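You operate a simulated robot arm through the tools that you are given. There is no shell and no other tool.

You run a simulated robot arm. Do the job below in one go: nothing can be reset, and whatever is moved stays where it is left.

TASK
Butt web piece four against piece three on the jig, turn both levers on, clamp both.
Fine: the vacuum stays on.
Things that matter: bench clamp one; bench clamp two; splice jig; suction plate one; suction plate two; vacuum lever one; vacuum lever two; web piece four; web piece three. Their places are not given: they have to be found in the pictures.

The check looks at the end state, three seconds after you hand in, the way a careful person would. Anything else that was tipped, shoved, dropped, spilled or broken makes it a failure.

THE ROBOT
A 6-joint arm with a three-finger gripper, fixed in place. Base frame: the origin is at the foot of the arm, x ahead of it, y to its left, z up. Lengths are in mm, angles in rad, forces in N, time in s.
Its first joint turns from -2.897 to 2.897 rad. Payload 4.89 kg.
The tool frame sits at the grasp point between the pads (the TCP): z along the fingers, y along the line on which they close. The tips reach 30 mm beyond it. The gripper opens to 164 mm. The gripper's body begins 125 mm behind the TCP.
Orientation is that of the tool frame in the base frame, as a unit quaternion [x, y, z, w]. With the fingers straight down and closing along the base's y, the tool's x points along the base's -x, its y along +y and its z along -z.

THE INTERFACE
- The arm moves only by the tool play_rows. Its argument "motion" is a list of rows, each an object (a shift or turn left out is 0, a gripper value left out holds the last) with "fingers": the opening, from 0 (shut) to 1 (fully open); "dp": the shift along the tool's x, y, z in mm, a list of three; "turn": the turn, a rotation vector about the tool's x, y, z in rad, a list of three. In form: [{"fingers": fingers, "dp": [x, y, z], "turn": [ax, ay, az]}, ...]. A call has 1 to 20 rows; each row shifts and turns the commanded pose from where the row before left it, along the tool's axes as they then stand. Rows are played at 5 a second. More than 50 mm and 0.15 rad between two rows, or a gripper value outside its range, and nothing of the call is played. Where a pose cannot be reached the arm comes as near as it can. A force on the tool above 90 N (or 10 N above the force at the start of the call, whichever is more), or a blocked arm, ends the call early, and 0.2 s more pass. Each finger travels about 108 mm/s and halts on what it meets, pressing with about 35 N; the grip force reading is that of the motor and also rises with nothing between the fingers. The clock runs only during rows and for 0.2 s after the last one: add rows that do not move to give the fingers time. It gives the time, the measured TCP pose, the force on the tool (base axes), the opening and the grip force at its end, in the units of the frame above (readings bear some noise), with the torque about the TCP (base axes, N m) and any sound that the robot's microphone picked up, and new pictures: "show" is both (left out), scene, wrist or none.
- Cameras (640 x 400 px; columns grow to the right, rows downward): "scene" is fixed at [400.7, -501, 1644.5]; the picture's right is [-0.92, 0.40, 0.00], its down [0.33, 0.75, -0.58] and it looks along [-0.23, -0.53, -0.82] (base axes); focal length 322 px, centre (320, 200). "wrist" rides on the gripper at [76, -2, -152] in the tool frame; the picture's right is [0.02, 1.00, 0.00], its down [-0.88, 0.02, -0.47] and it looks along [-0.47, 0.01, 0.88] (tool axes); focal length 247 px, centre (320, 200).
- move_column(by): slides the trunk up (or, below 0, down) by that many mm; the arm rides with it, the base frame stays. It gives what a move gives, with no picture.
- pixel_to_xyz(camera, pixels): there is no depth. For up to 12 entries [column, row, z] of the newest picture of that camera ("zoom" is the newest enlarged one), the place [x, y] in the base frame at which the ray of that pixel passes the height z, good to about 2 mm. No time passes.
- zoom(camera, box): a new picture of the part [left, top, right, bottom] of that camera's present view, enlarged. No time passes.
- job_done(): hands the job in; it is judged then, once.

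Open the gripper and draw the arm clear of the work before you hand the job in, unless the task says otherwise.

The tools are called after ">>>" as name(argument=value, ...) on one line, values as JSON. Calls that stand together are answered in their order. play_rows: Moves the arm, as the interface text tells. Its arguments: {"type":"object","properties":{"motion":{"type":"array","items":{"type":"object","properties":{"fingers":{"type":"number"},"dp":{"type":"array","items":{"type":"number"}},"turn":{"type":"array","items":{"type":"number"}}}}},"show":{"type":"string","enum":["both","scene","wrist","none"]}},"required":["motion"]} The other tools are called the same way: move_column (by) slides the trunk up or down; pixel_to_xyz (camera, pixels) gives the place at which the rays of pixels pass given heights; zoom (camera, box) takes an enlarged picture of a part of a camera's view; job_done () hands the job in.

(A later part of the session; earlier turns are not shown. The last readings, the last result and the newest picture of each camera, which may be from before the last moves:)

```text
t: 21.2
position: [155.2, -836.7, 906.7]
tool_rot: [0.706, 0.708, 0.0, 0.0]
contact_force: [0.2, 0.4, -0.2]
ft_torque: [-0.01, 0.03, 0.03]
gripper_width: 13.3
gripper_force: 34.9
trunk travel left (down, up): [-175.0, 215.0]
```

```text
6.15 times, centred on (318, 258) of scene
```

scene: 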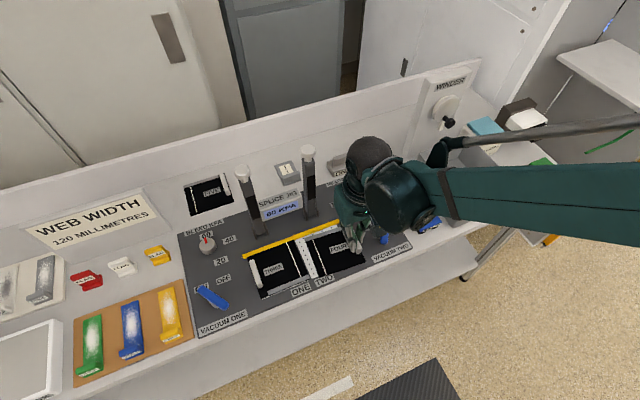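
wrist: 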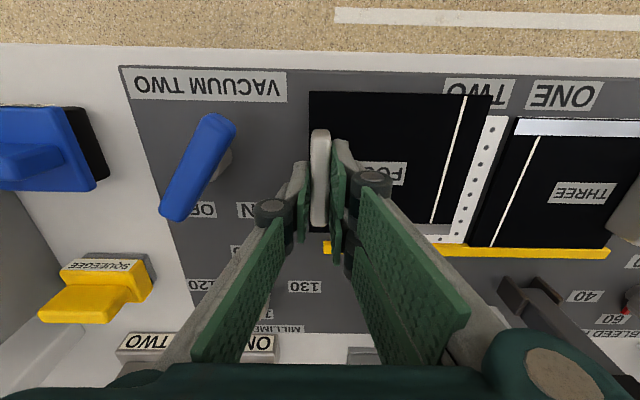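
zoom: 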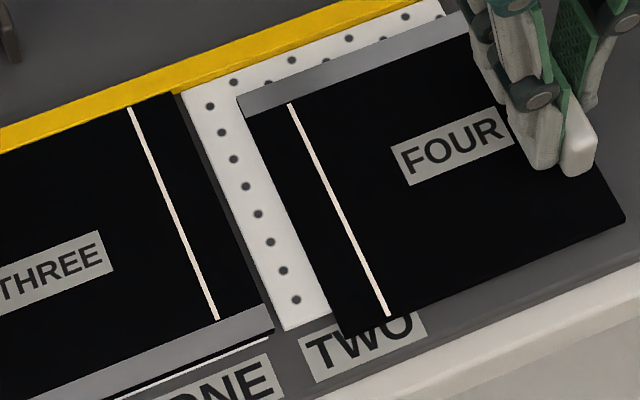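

Piece four is nearly square; remaining offset ≈ (+25,−13). I move it (+18,−10) first and check gaps.

>>> play_rows(motion=[{"dp": [-5, 0, 0]}, {"dp": [-5, 0, 0]}, {"dp": [0, 6, 0]}, {"dp": [0, 6, 0]}, {"dp": [0, 6, 0]}, {}], show="wrist")

>>> zoom(camera="scene", box=[285, 225, 325, 285])

>>> zoom(camera="scene", box=[290, 215, 345, 250])

>>> zoom(camera="wrist", box=[380, 80, 500, 260])

```text
t: 22.6
position: [173.0, -847.2, 906.8]
tool_rot: [0.707, 0.707, -0.001, 0.0]
contact_force: [0.8, -0.9, -0.5]
ft_torque: [-0.04, 0.06, 0.03]
gripper_width: 13.2
gripper_force: 34.4
trunk travel left (down, up): [-175.0, 215.0]
```

wrist: 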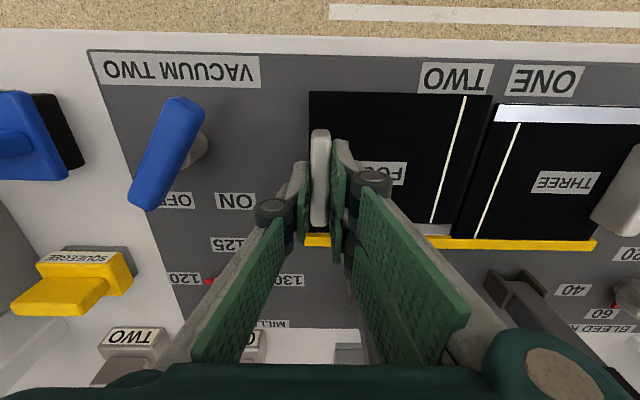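

```text
6.67 times, centred on (305, 255) of scene
```

zoom: 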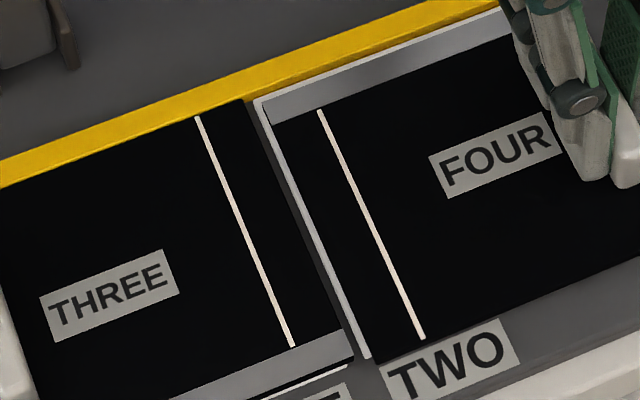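

```text
11.43 times, centred on (318, 232) of scene
```

zoom: 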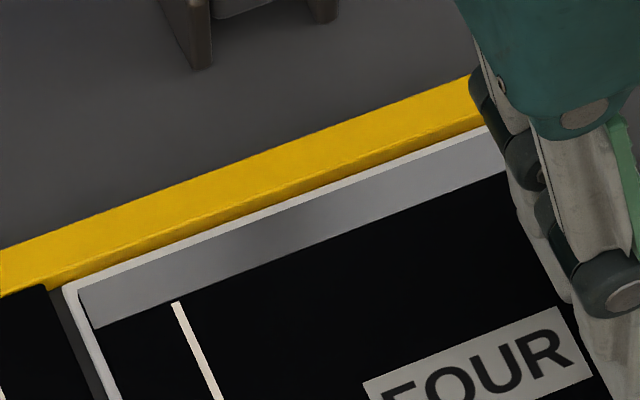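

```text
2.22 times, centred on (440, 170) of wrist
```

zoom: 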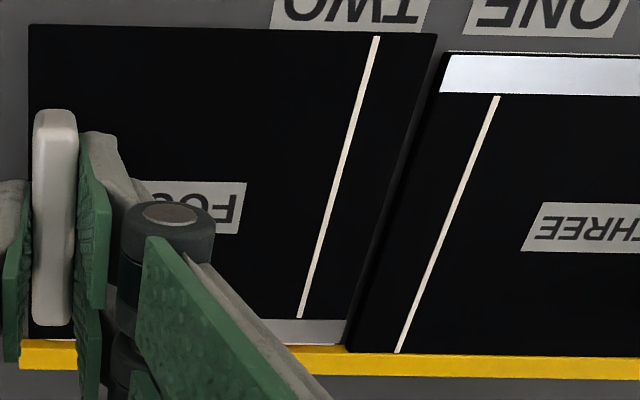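

Edges look parallel; remaining gaps ≈7 mm to three and ≈3 mm to the fence. I creep to the fence in 1 mm steps, watching force.

>>> play_rows(motion=[{"dp": [-1, 0, 0]}, {"dp": [-1, 0, 0]}, {}], show="none")

>>> zoom(camera="scene", box=[290, 215, 345, 250])

```text
t: 23.4
position: [173.6, -848.9, 904.9]
tool_rot: [0.707, 0.707, 0.0, 0.0]
contact_force: [0.7, 1.3, -0.7]
ft_torque: [-0.01, 0.04, -0.02]
gripper_width: 13.7
gripper_force: 34.9
trunk travel left (down, up): [-175.0, 215.0]
```

```text
11.43 times, centred on (318, 232) of scene
```

zoom: 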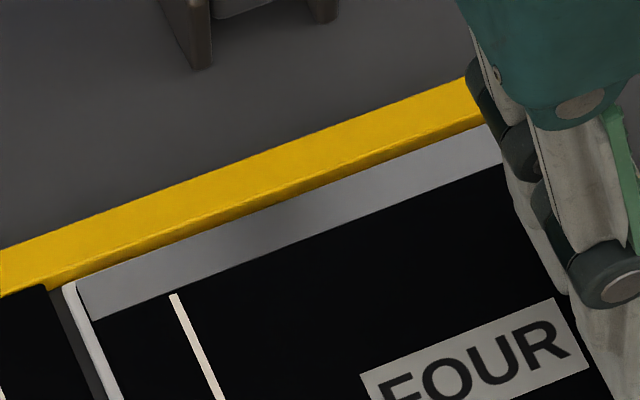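

The gap has nearly vanished; I zoom in more to compare four's and three's back edges with the fence.

>>> zoom(camera="scene", box=[284, 230, 308, 246])

>>> zoom(camera="scene", box=[318, 222, 336, 234])

```text
16.00 times, centred on (296, 238) of scene
```

zoom: 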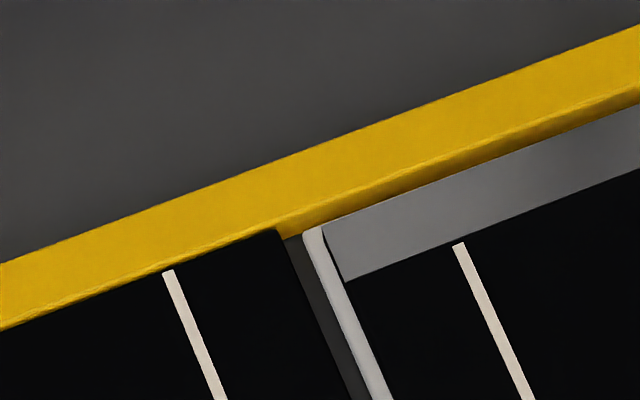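

```text
16.00 times, centred on (327, 228) of scene
```

zoom: 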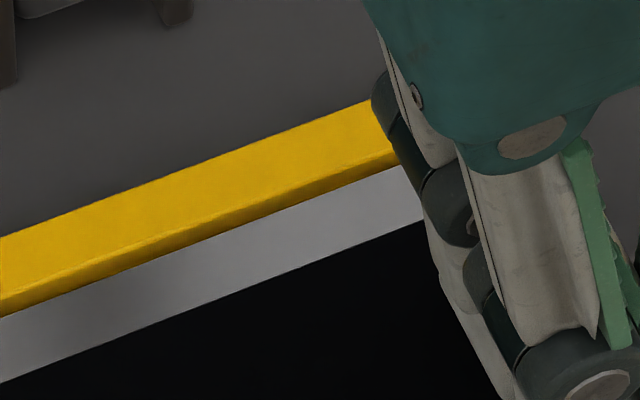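

Relative to three, piece four still sits about 3 mm off the fence (visible yellow front face), parallel. I advance 2 mm more and check.

>>> play_rows(motion=[{"dp": [-1, 0, 0]}, {"dp": [-1, 0, 0]}, {}], show="none")

>>> zoom(camera="scene", box=[284, 230, 308, 246])

>>> zoom(camera="scene", box=[318, 222, 336, 234])

```text
t: 24.2
position: [173.8, -850.3, 904.1]
tool_rot: [0.707, 0.707, 0.0, 0.0]
contact_force: [-0.5, -0.2, -0.2]
ft_torque: [-0.02, 0.03, 0.0]
gripper_width: 13.4
gripper_force: 35.0
trunk travel left (down, up): [-175.0, 215.0]
```

```text
16.00 times, centred on (296, 238) of scene
```

zoom: 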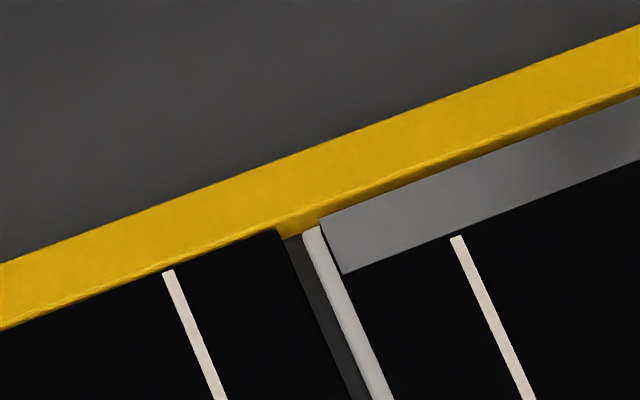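

```text
16.00 times, centred on (327, 228) of scene
```

zoom: 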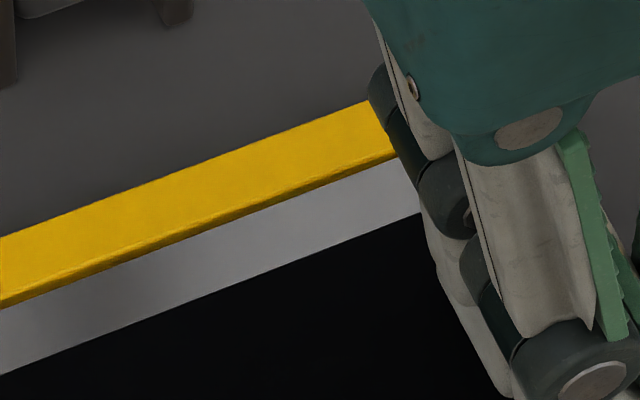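

About 1 mm to the fence and 7 mm to three remain. I slide 6 mm towards three and recheck.

>>> play_rows(motion=[{"dp": [0, 2, 0]}, {"dp": [0, 2, 0]}, {"dp": [0, 2, 0]}, {}], show="none")

>>> zoom(camera="scene", box=[284, 230, 308, 246])

>>> zoom(camera="scene", box=[300, 268, 324, 284])

```text
t: 25.2
position: [180.1, -850.5, 905.7]
tool_rot: [0.707, 0.708, 0.0, -0.001]
contact_force: [0.5, 0.1, -0.3]
ft_torque: [-0.01, 0.0, -0.02]
gripper_width: 13.5
gripper_force: 34.8
trunk travel left (down, up): [-175.0, 215.0]
```

```text
16.00 times, centred on (296, 238) of scene
```

zoom: 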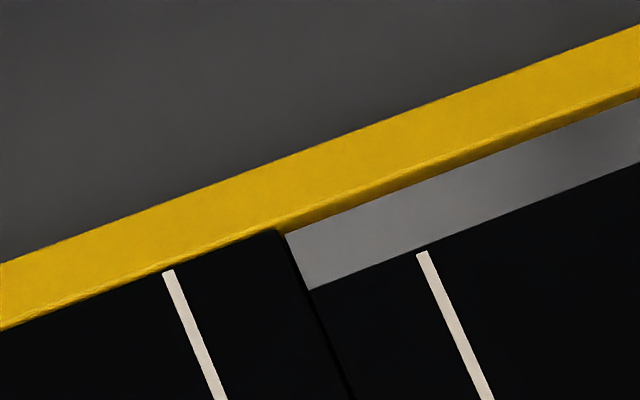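

```text
16.00 times, centred on (312, 276) of scene
```

zoom: 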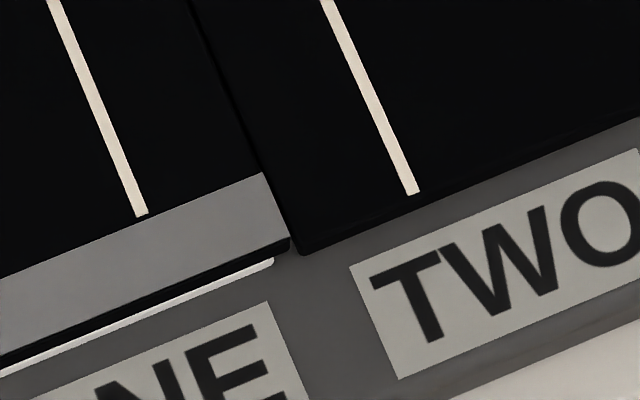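

Gap to three is ≈1 mm and to the fence ≈1 mm, edges parallel. I close the fence gap with small steps and watch the force.

>>> play_rows(motion=[{"dp": [-0.5, 0, 0]}, {"dp": [-0.5, 0, 0]}, {}], show="none")

>>> zoom(camera="scene", box=[284, 230, 308, 246])

>>> zoom(camera="scene", box=[318, 222, 336, 234])

```text
t: 26.0
position: [179.5, -851.1, 905.4]
tool_rot: [0.707, 0.708, 0.0, 0.0]
contact_force: [-1.9, 0.1, -0.3]
ft_torque: [0.03, 0.04, 0.0]
gripper_width: 13.4
gripper_force: 35.0
trunk travel left (down, up): [-175.0, 215.0]
```

```text
16.00 times, centred on (296, 238) of scene
```

zoom: 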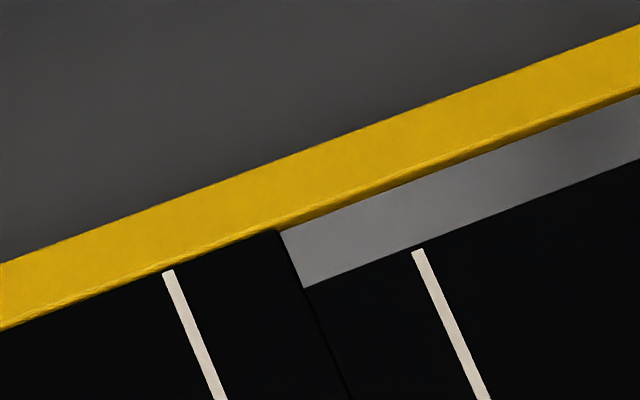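

```text
16.00 times, centred on (327, 228) of scene
```

zoom: 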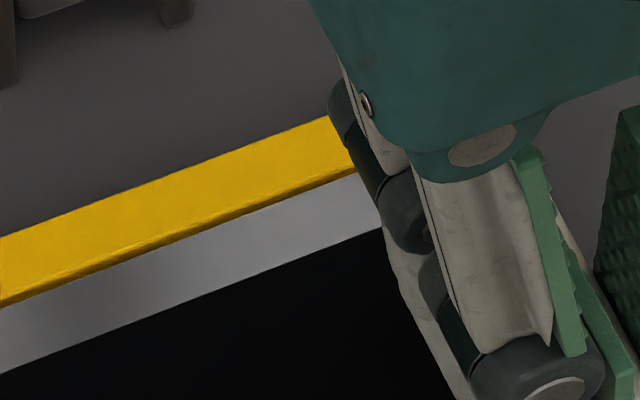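

Nearly touching both. I press gently: another 0.5 mm toward the fence, then 0.5 mm steps toward three while reading force.

>>> play_rows(motion=[{"dp": [-0.5, 0, 0]}, {}, {"dp": [0, 0.5, 0]}, {}], show="none")

>>> zoom(camera="scene", box=[284, 230, 308, 246])

>>> zoom(camera="scene", box=[300, 268, 324, 284])

```text
t: 27.0
position: [179.6, -851.7, 904.5]
tool_rot: [0.707, 0.707, 0.001, 0.0]
contact_force: [0.9, -0.7, -0.5]
ft_torque: [0.03, -0.03, 0.01]
gripper_width: 13.3
gripper_force: 35.3
trunk travel left (down, up): [-175.0, 215.0]
```

```text
16.00 times, centred on (296, 238) of scene
```

zoom: 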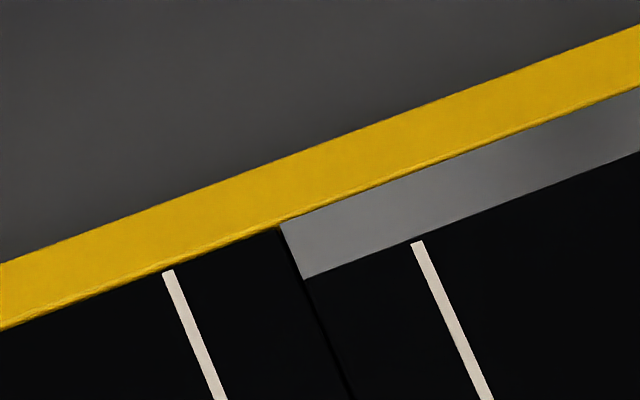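

```text
16.00 times, centred on (312, 276) of scene
```

zoom: 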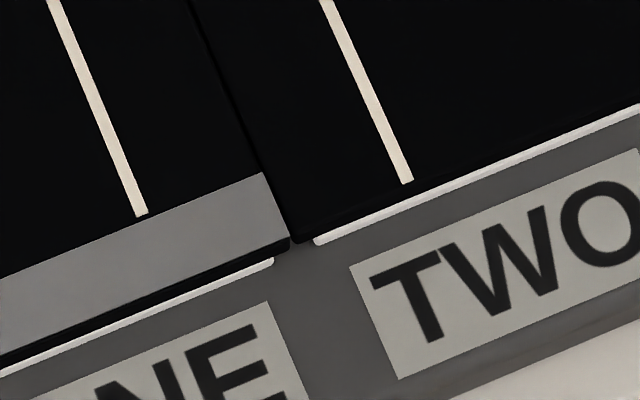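

Fence alignment now matches three. A thin dark gap to three remains; I step 0.5 mm at a time toward three.

>>> play_rows(motion=[{"dp": [0, 0.5, 0]}, {}, {}], show="none")

>>> zoom(camera="scene", box=[288, 236, 300, 244])

>>> zoom(camera="scene", box=[304, 270, 316, 278])

```text
t: 27.8
position: [179.2, -852.6, 905.7]
tool_rot: [0.707, 0.707, -0.001, 0.001]
contact_force: [-0.7, 0.8, -0.5]
ft_torque: [-0.01, 0.02, -0.01]
gripper_width: 13.3
gripper_force: 34.6
trunk travel left (down, up): [-175.0, 215.0]
```

```text
16.00 times, centred on (294, 240) of scene
```

zoom: 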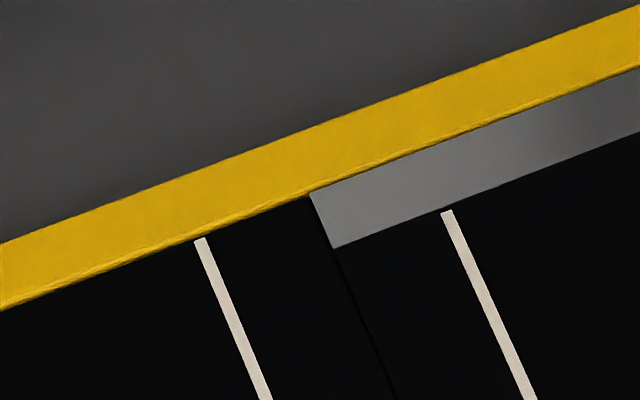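

```text
16.00 times, centred on (310, 274) of scene
```

zoom: 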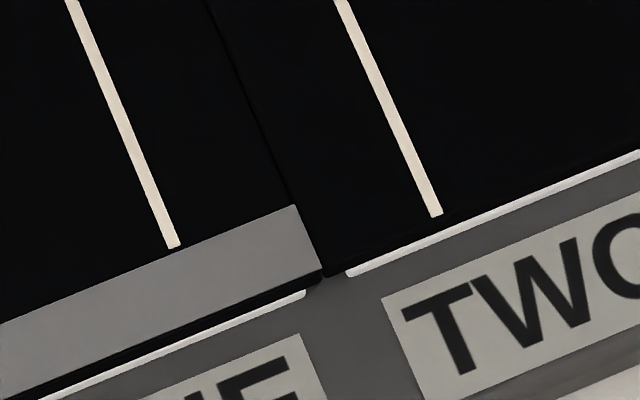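

The seam is now a thin line. I add another 0.5 mm and watch for contact force.

>>> play_rows(motion=[{"dp": [0, 0.5, 0]}, {}, {}], show="none")

>>> zoom(camera="scene", box=[288, 236, 312, 252])

>>> zoom(camera="scene", box=[304, 270, 316, 278])

```text
t: 28.6
position: [179.5, -851.5, 904.7]
tool_rot: [0.707, 0.707, -0.001, 0.0]
contact_force: [-9.9, -1.1, 0.0]
ft_torque: [-0.09, 0.29, -0.07]
gripper_width: 13.2
gripper_force: 35.0
trunk travel left (down, up): [-175.0, 215.0]
```

```text
16.00 times, centred on (300, 244) of scene
```

zoom: 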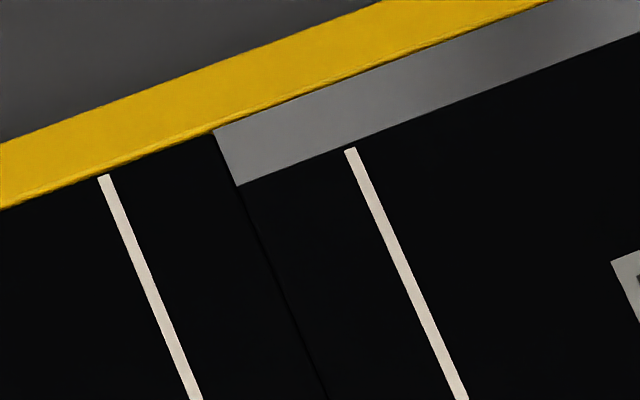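

```text
16.00 times, centred on (310, 274) of scene
```

zoom: 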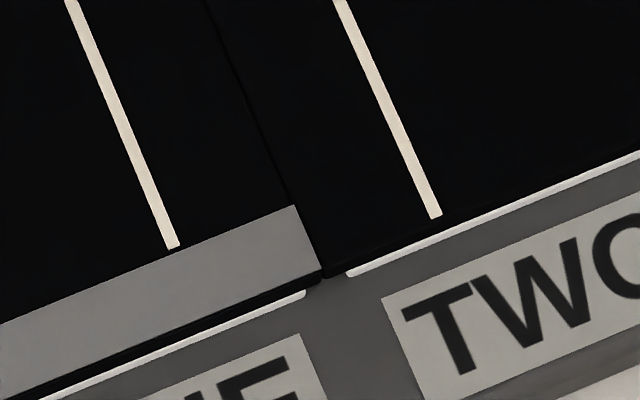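

Contact force −9.9 N in x with almost no z‑torque: the edges are butted flat. I test the fence contact with a 0.5 mm push in −y.

>>> play_rows(motion=[{"dp": [-0.5, 0, 0]}, {}, {}], show="none")

>>> zoom(camera="scene", box=[288, 236, 312, 252])

>>> zoom(camera="scene", box=[240, 245, 264, 261])

```text
t: 29.4
position: [180.6, -852.1, 904.9]
tool_rot: [0.707, 0.707, -0.001, 0.0]
contact_force: [-13.8, 4.7, -0.5]
ft_torque: [0.22, 0.4, 0.15]
gripper_width: 13.5
gripper_force: 35.4
trunk travel left (down, up): [-175.0, 215.0]
```

```text
16.00 times, centred on (300, 244) of scene
```

zoom: 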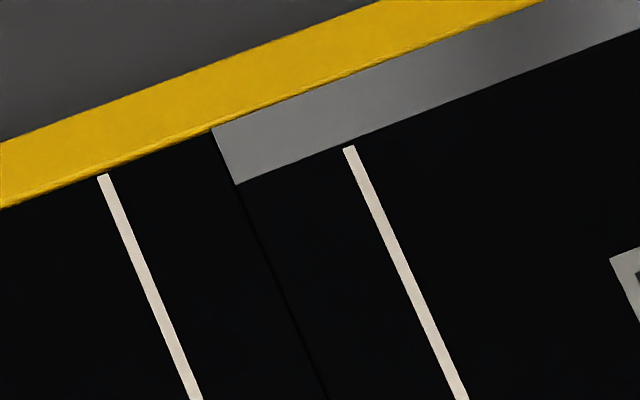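

```text
16.00 times, centred on (252, 253) of scene
```

zoom: 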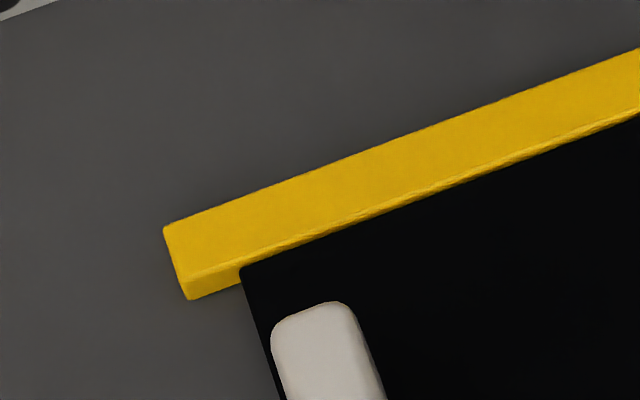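

Both contacts confirmed (Fx −13.8, Fy +4.7). I release the handle, lift and recheck the seam.

>>> play_rows(motion=[{"fingers": 0.28}, {}, {}, {"dp": [0, 0, -20]}, {"dp": [0, 0, -40]}, {"dp": [0, 0, -40]}, {}])

>>> zoom(camera="scene", box=[288, 236, 312, 252])

>>> zoom(camera="scene", box=[300, 266, 324, 282])

>>> zoom(camera="wrist", box=[330, 80, 450, 200])

```text
t: 31.0
position: [180.5, -851.4, 1001.0]
tool_rot: [0.707, 0.707, 0.001, 0.0]
contact_force: [-0.4, 0.1, 0.3]
ft_torque: [-0.04, 0.02, 0.01]
gripper_width: 45.8
gripper_force: 0.0
trunk travel left (down, up): [-175.0, 215.0]
```

scene: 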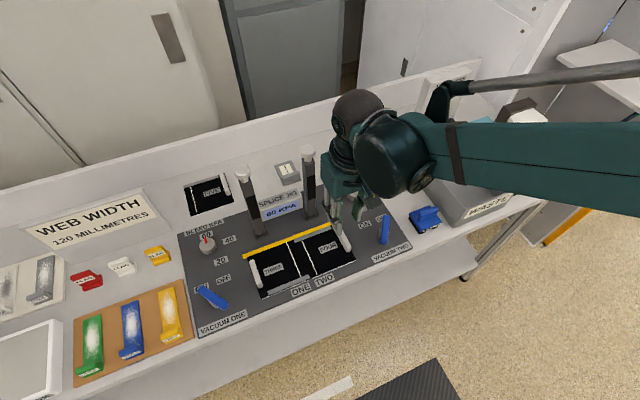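
wrist: 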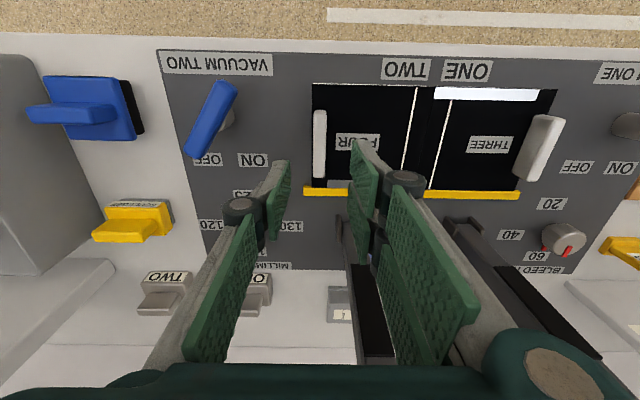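

```text
16.00 times, centred on (300, 244) of scene
```

zoom: 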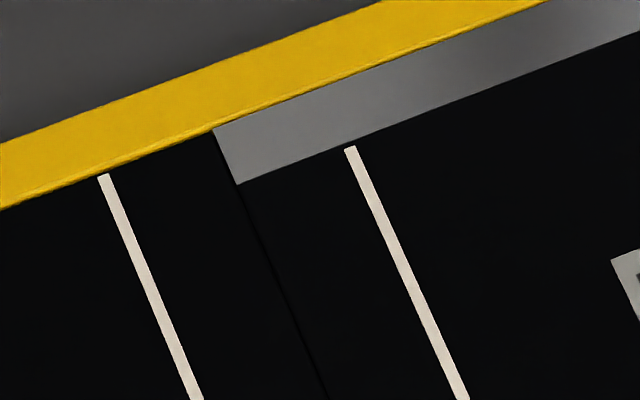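

```text
16.00 times, centred on (312, 274) of scene
```

zoom: 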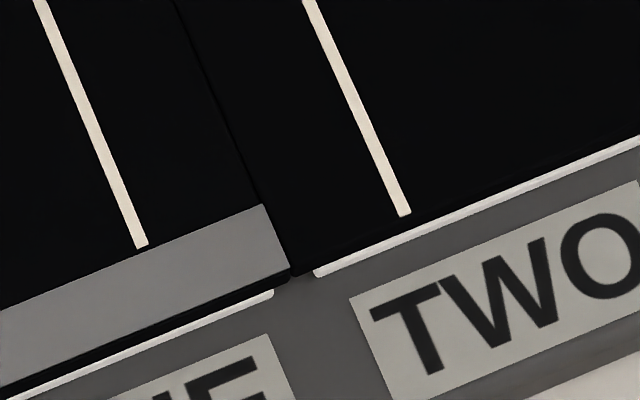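

```text
3.33 times, centred on (390, 140) of wrist
```

zoom: 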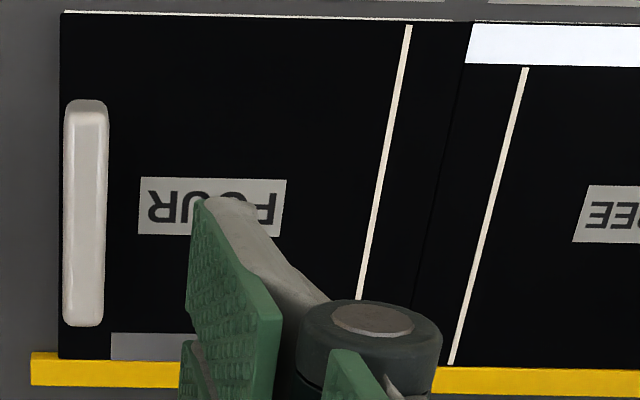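

The pieces look butted and aligned. I zoom on the seam from the wrist camera to confirm the gap is closed along its length.

>>> zoom(camera="wrist", box=[412, 80, 448, 104])

>>> zoom(camera="wrist", box=[404, 130, 440, 170])

```text
16.00 times, centred on (430, 92) of wrist
```

zoom: 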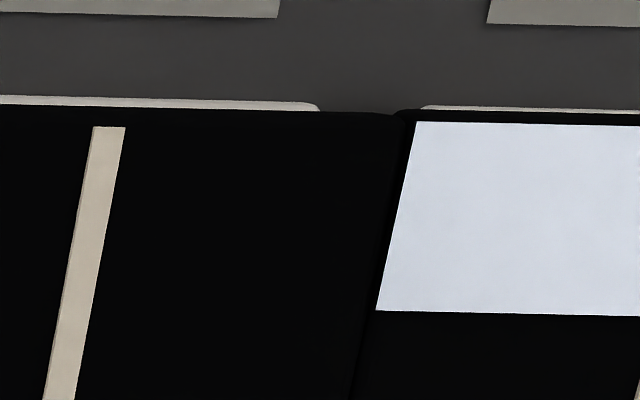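

```text
10.00 times, centred on (422, 150) of wrist
```

zoom: 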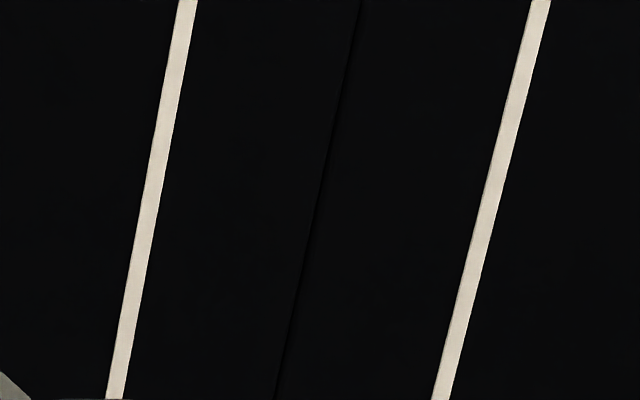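

The seam is closed. Next lever two at wrist (210,120); I measure its centre and direction.

>>> zoom(camera="wrist", box=[160, 70, 280, 175])

```text
3.81 times, centred on (220, 122) of wrist
```

zoom: 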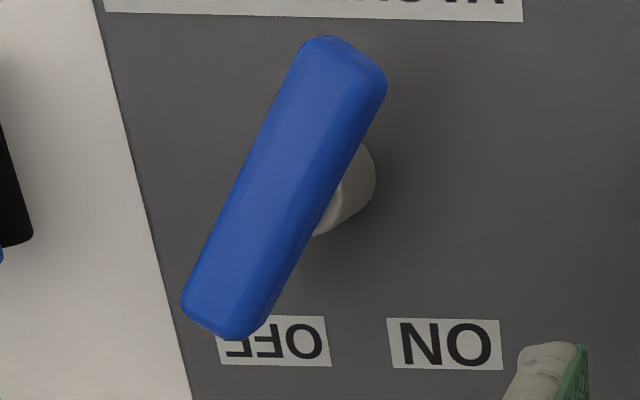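

I compute the bar's centre and ends on the zoomed picture.

>>> pixel_to_xyz(camera="zoom", pixels=[[283, 188, 905], [283, 188, 912], [345, 50, 905], [345, 50, 912], [222, 328, 905], [222, 328, 912], [350, 195, 866], [444, 344, 866], [273, 341, 866]])

```text
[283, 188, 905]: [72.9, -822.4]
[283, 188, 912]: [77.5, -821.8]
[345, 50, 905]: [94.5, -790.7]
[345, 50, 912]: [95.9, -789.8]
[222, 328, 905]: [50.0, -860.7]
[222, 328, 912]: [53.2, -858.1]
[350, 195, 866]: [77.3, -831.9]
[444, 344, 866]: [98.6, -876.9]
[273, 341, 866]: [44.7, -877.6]
```

Lever two's centre ≈ (73,−825). I move above it, yaw +0.593 and open to 65 mm.

>>> play_rows(motion=[{"dp": [9, -36, 0], "fingers": 0.4}, {"dp": [9, -36, 0]}, {"dp": [8.4, -35.5, 0]}, {"turn": [0, 0, 0.1483]}, {"turn": [0, 0, 0.1483]}, {"turn": [0, 0, 0.1483]}, {"turn": [0, 0, 0.1483]}, {}])

```text
t: 32.8
position: [73.9, -827.1, 1006.1]
tool_rot: [0.883, 0.469, 0.0, 0.0]
contact_force: [0.4, -0.6, 0.2]
ft_torque: [0.03, 0.02, -0.03]
gripper_width: 65.5
gripper_force: 0.0
trunk travel left (down, up): [-175.0, 215.0]
```

scene: 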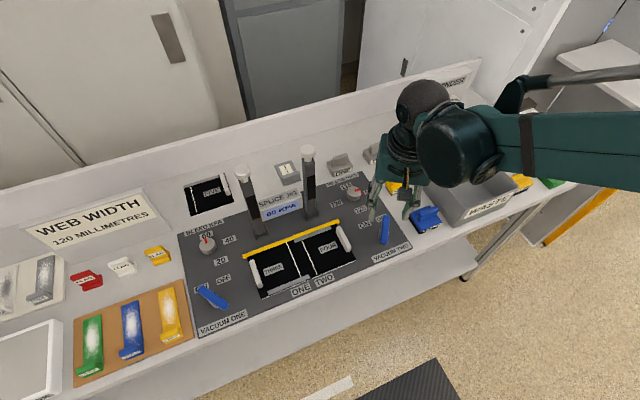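
wrist: 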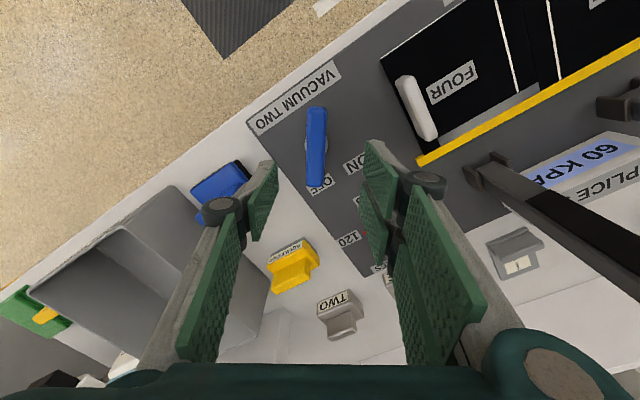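

The bar sits at column ≈316, about 4 mm off along −tool y; I correct by −3.5 mm and descend to TCP z≈922.

>>> play_rows(motion=[{"dp": [0, -3.5, 24]}, {"dp": [0, 0, 30]}, {"dp": [0, 0, 30]}, {}], show="wrist")

```text
t: 33.8
position: [70.7, -823.2, 922.2]
tool_rot: [0.883, 0.47, 0.0, 0.0]
contact_force: [0.0, -0.2, 0.6]
ft_torque: [-0.02, -0.01, 0.01]
gripper_width: 65.7
gripper_force: 0.1
trunk travel left (down, up): [-175.0, 215.0]
```

wrist: 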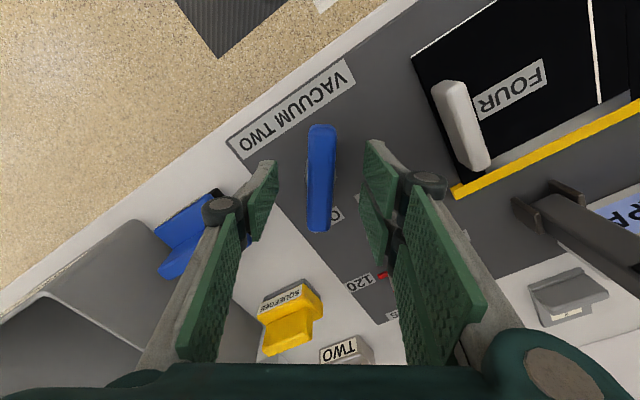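

The bar is centred at column 320. I close on it.

>>> play_rows(motion=[{"fingers": 0.05}, {}, {}], show="none")

```text
t: 34.6
position: [70.0, -822.9, 922.1]
tool_rot: [0.882, 0.471, 0.0, 0.0]
contact_force: [5.9, -2.5, -3.6]
ft_torque: [-0.39, 0.05, -0.05]
gripper_width: 19.9
gripper_force: 45.1
trunk travel left (down, up): [-175.0, 215.0]
```

Gripped (19.9 mm). I turn lever two counter‑clockwise by about 1.2 rad toward ON.

>>> play_rows(motion=[{"turn": [0, 0, -0.1]}, {"turn": [0, 0, -0.1]}, {"turn": [0, 0, -0.1]}, {"turn": [0, 0, -0.1]}, {"turn": [0, 0, -0.1]}, {"turn": [0, 0, -0.1]}, {"turn": [0, 0, -0.1]}, {"turn": [0, 0, -0.1]}, {"turn": [0, 0, -0.1]}, {"turn": [0, 0, -0.1]}, {"turn": [0, 0, -0.1]}, {"turn": [0, 0, -0.08]}, {}], show="wrist")

```text
t: 37.4
position: [69.2, -823.8, 923.2]
tool_rot: [0.472, 0.882, 0.0, 0.001]
contact_force: [-0.4, -13.8, 18.9]
ft_torque: [0.28, 0.45, 0.04]
gripper_width: 19.7
gripper_force: 45.1
trunk travel left (down, up): [-175.0, 215.0]
```

wrist: 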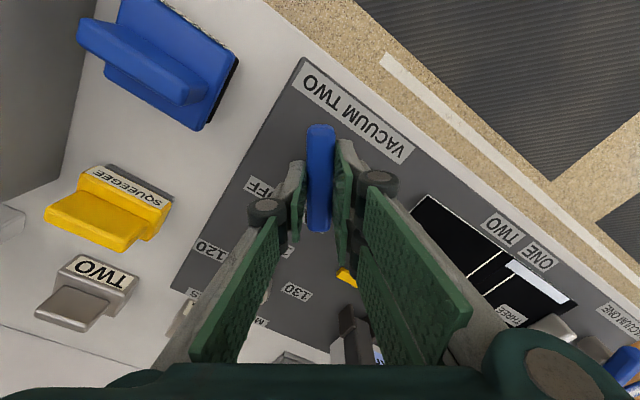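

The lever turned with the gripper. I nudge a bit more to the stop, then release and lift.

>>> play_rows(motion=[{"turn": [0, 0, -0.035]}, {}], show="none")

>>> play_rows(motion=[{"fingers": 0.4}, {}, {}, {"dp": [0, 0, -40]}, {"dp": [0, 0, -40]}, {"dp": [0, 0, -40]}, {}])

```text
t: 38.0
position: [70.3, -823.6, 921.4]
tool_rot: [0.456, 0.89, 0.0, 0.0]
contact_force: [-6.6, -21.7, 31.1]
ft_torque: [-0.54, 0.27, -0.64]
gripper_width: 20.2
gripper_force: 45.2
trunk travel left (down, up): [-175.0, 215.0]
```

```text
t: 39.6
position: [71.2, -824.8, 1043.4]
tool_rot: [0.456, 0.89, 0.0, -0.001]
contact_force: [0.3, 0.2, 0.1]
ft_torque: [-0.1, -0.03, 0.03]
gripper_width: 65.8
gripper_force: 0.1
trunk travel left (down, up): [-175.0, 215.0]
```

scene: 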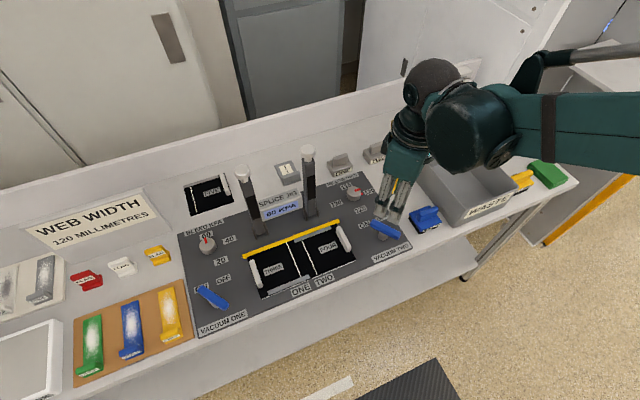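
wrist: 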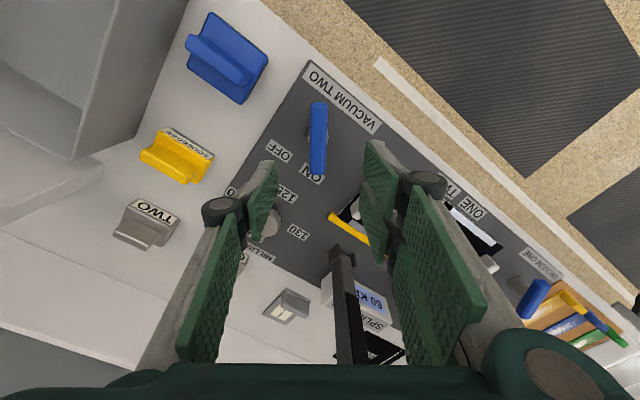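

Both levers now point to ON. I examine the clamp posts closely from the scene camera, and recheck the seam.

>>> zoom(camera="scene", box=[225, 140, 335, 250])

>>> zoom(camera="scene", box=[235, 200, 345, 250])

>>> zoom(camera="scene", box=[240, 210, 400, 310])

```text
3.64 times, centred on (280, 195) of scene
```

zoom: 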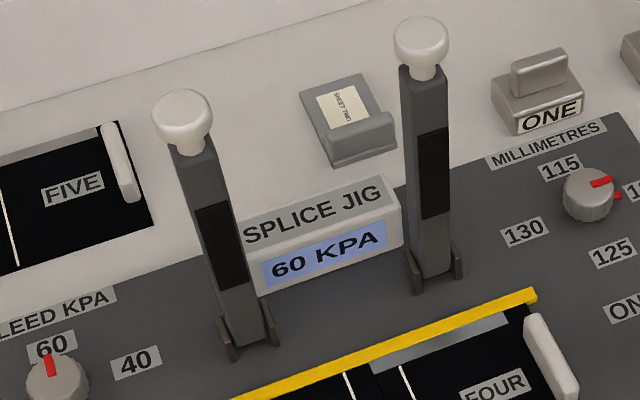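

```text
5.82 times, centred on (290, 225) of scene
```

zoom: 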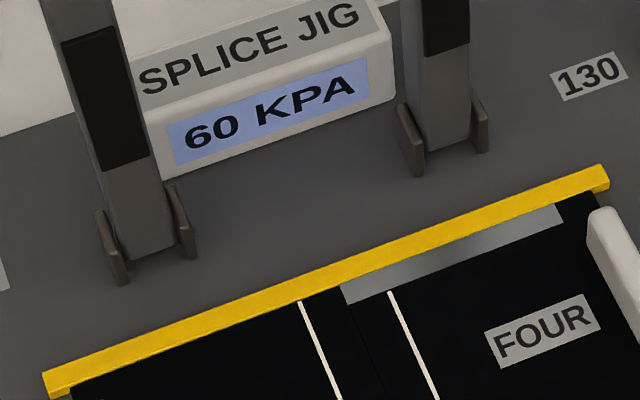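

```text
4.00 times, centred on (320, 260) of scene
```

zoom: 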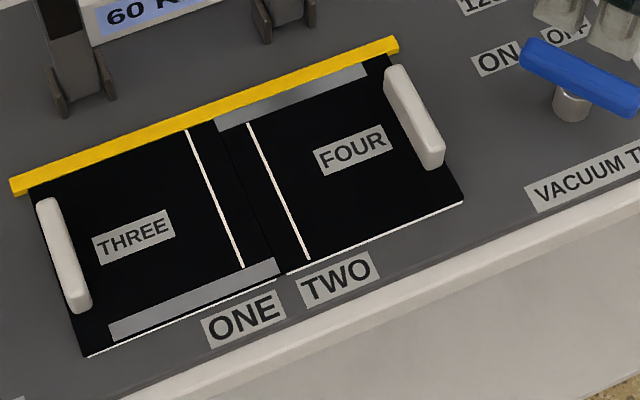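

The pieces are butted and the gauge reads 60 KPA. Now the clamps: I raise, return to nominal yaw, and go in front of clamp post two at (226,−740,1150).

>>> play_rows(motion=[{"dp": [0, 0, -45]}, {"dp": [0, 0, -45]}, {"turn": [0, 0, 0.1246]}, {"turn": [0, 0, 0.1246]}, {"turn": [0, 0, 0.1246]}, {"turn": [0, 0, 0.1246]}, {"turn": [0, 0, 0.1246]}, {"dp": [21.25, 38.75, 0]}, {"dp": [21.25, 38.75, 0]}, {"dp": [21.25, 38.75, 0]}, {"dp": [21.25, 38.75, 0]}, {}])

```text
t: 42.2
position: [226.1, -737.1, 1132.6]
tool_rot: [0.707, 0.707, -0.001, -0.001]
contact_force: [0.7, 1.6, -0.3]
ft_torque: [-0.02, 0.03, 0.01]
gripper_width: 65.7
gripper_force: 0.1
trunk travel left (down, up): [-175.0, 215.0]
```

scene: 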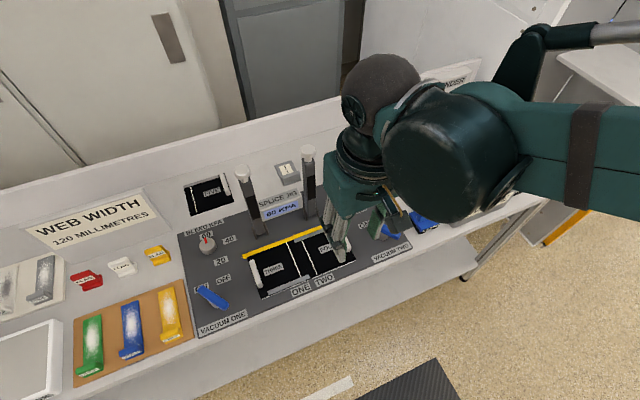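
wrist: 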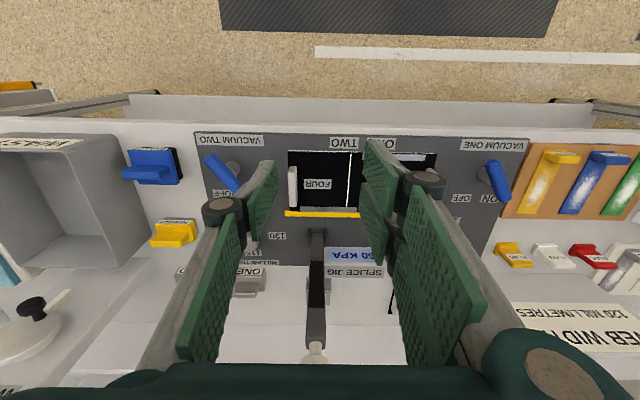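

Post two stands at column 317 in the wrist view. I tilt the tool about 0.6 rad so the fingers point toward the bench and look again.

>>> play_rows(motion=[{"turn": [0, -0.12, 0]}, {"turn": [0, -0.12, 0]}, {"turn": [0, -0.12, 0]}, {"turn": [0, -0.12, 0]}, {"turn": [0, -0.12, 0]}, {}])

```text
t: 43.6
position: [226.2, -740.6, 1131.4]
tool_rot: [0.675, 0.676, -0.209, 0.209]
contact_force: [0.2, -0.1, 0.5]
ft_torque: [-0.02, -0.01, 0.01]
gripper_width: 65.7
gripper_force: 0.1
trunk travel left (down, up): [-175.0, 215.0]
```

scene: 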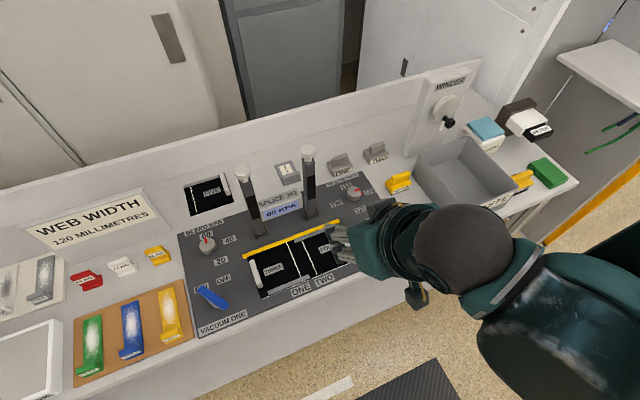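
wrist: 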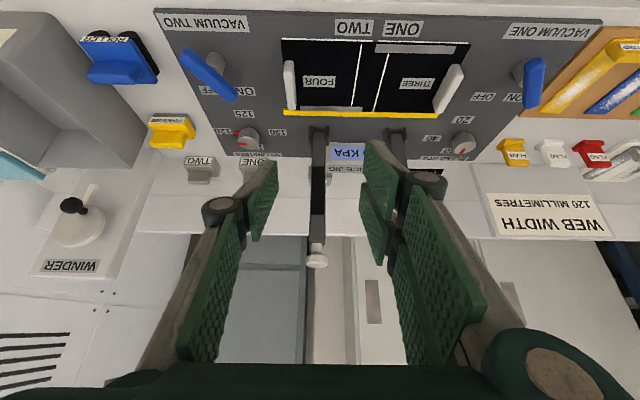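

The tilt works. I zoom on both posts for geometry.

>>> zoom(camera="wrist", box=[270, 110, 440, 275])

>>> zoom(camera="wrist", box=[295, 115, 345, 275])

```text
2.42 times, centred on (355, 192) of wrist
```

zoom: 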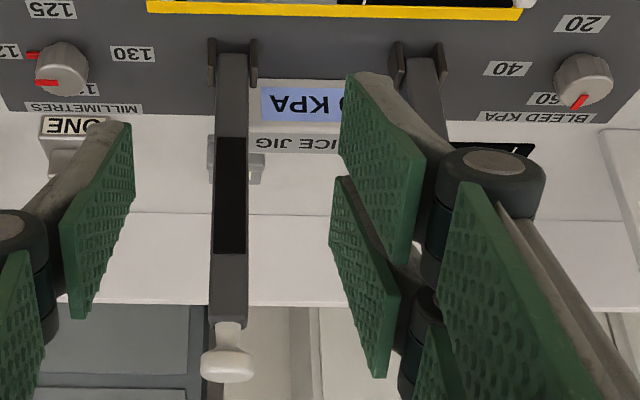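

```text
2.50 times, centred on (320, 195) of wrist
```

zoom: 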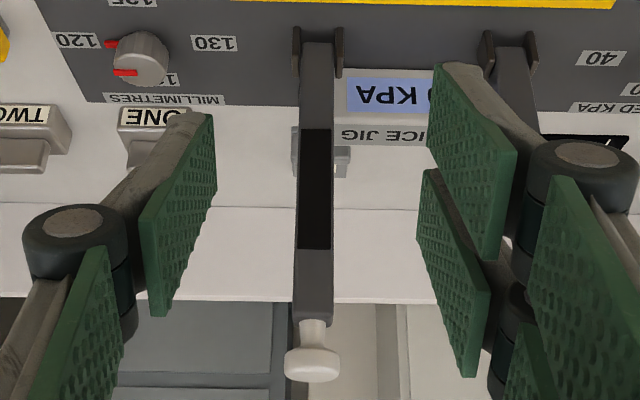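

Arm of clamp two: x≈225, pad z 959–1052, arm top z≈1101, knob z≈1123. I'll grip the arm at z≈1078; first I tilt further to about 1.2 rad and lower to that height, still clear of the post.

>>> play_rows(motion=[{"turn": [0, -0.12, 0]}, {"turn": [0, -0.12, 0]}, {"turn": [0, -0.12, 0]}, {"turn": [0, -0.12, 0]}, {"turn": [0, -0.12, 0]}, {}])

```text
t: 45.0
position: [225.3, -739.3, 1130.9]
tool_rot: [0.583, 0.583, -0.4, 0.4]
contact_force: [-0.6, 0.4, -0.2]
ft_torque: [0.04, 0.02, -0.02]
gripper_width: 65.5
gripper_force: 0.0
trunk travel left (down, up): [-175.0, 215.0]
```

scene: 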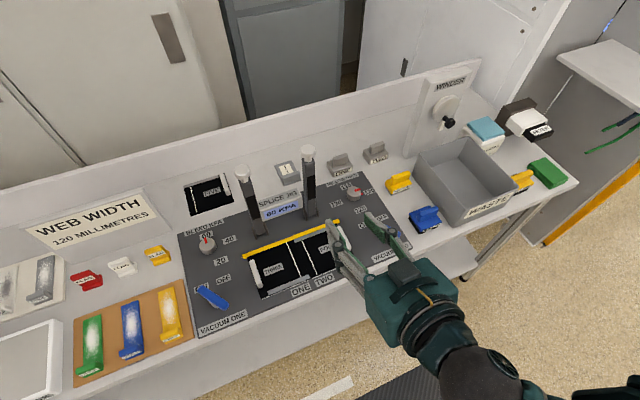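
wrist: 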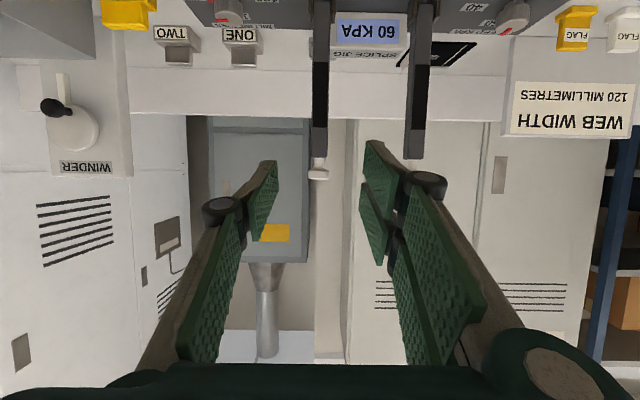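

Horizontal-ish approach is available; post two is centred at column 320. I advance about 135 mm toward it with the fingers open.

>>> play_rows(motion=[{"dp": [-8, 0, 45]}, {"dp": [-8, 0, 45]}, {"dp": [-8, 0, 45]}, {}])

```text
t: 46.0
position: [225.1, -875.2, 1103.8]
tool_rot: [0.583, 0.584, -0.399, 0.4]
contact_force: [-0.6, -0.8, 0.0]
ft_torque: [-0.03, 0.03, -0.03]
gripper_width: 65.5
gripper_force: 0.1
trunk travel left (down, up): [-175.0, 215.0]
```

scene: 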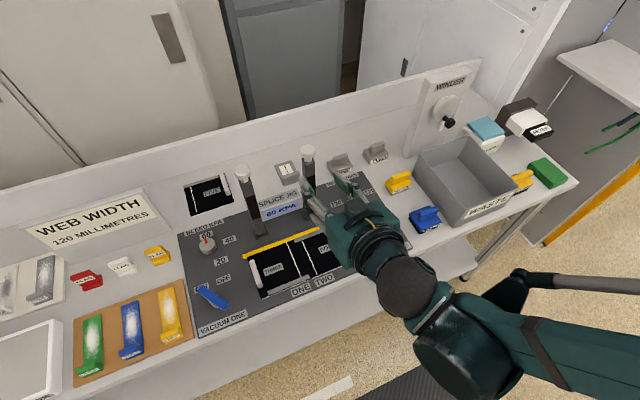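
wrist: 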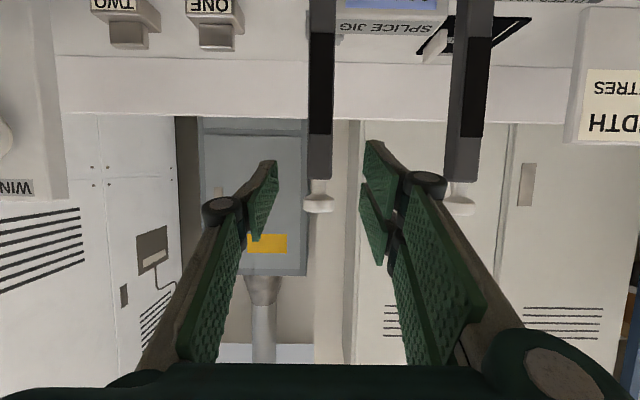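

The post is centred (arm top row 180, knob row 203). I advance the last 75 mm so the fingertips straddle the arm at z≈1076.

>>> play_rows(motion=[{"dp": [-2.2, 0, 25]}, {"dp": [-2.2, 0, 25]}, {"dp": [-2.1, 0, 25.5]}, {}])

```text
t: 47.0
position: [225.3, -944.9, 1081.0]
tool_rot: [0.584, 0.583, -0.4, 0.399]
contact_force: [0.5, -0.6, -1.1]
ft_torque: [-0.03, -0.01, -0.04]
gripper_width: 65.5
gripper_force: 0.0
trunk travel left (down, up): [-175.0, 215.0]
```

scene: 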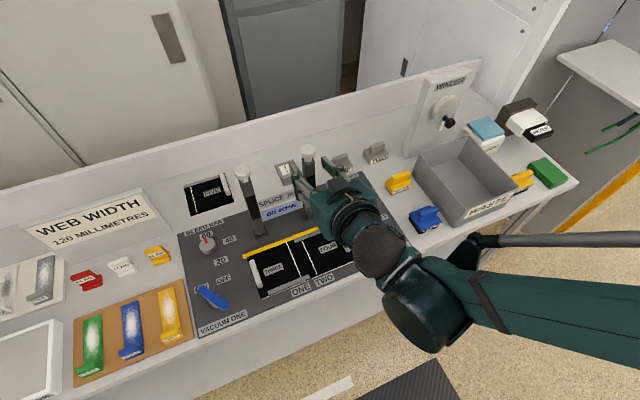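
wrist: 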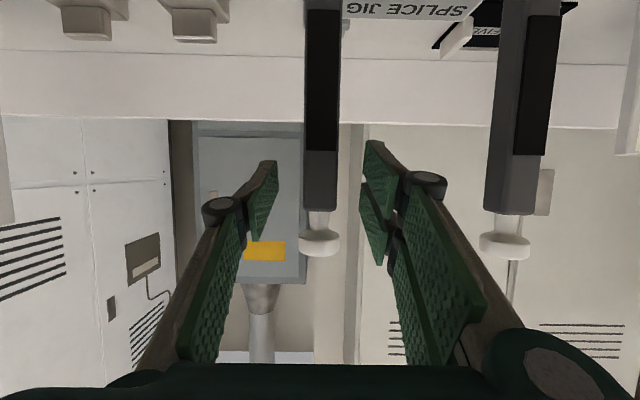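

Fingers straddle the arm between pad end (row 150) and arm top (row 212). I close the grip.

>>> play_rows(motion=[{"fingers": 0.08}, {}, {}])

```text
t: 47.8
position: [226.5, -944.6, 1081.3]
tool_rot: [0.584, 0.583, -0.4, 0.399]
contact_force: [2.5, -3.2, -3.5]
ft_torque: [-0.56, -0.08, 0.03]
gripper_width: 25.6
gripper_force: 45.5
trunk travel left (down, up): [-175.0, 215.0]
```

scene: 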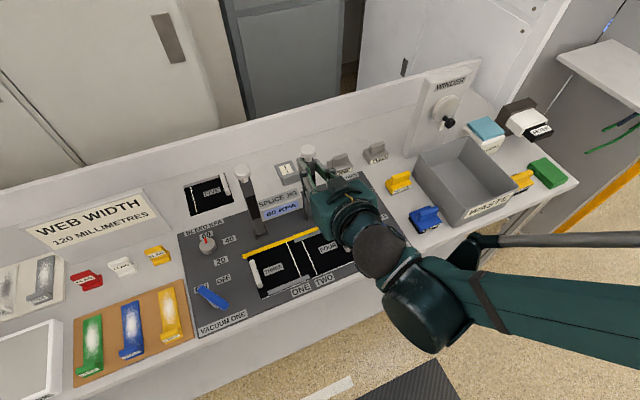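
wrist: 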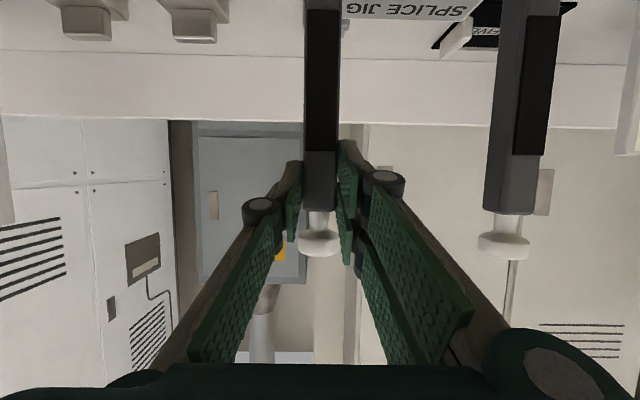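

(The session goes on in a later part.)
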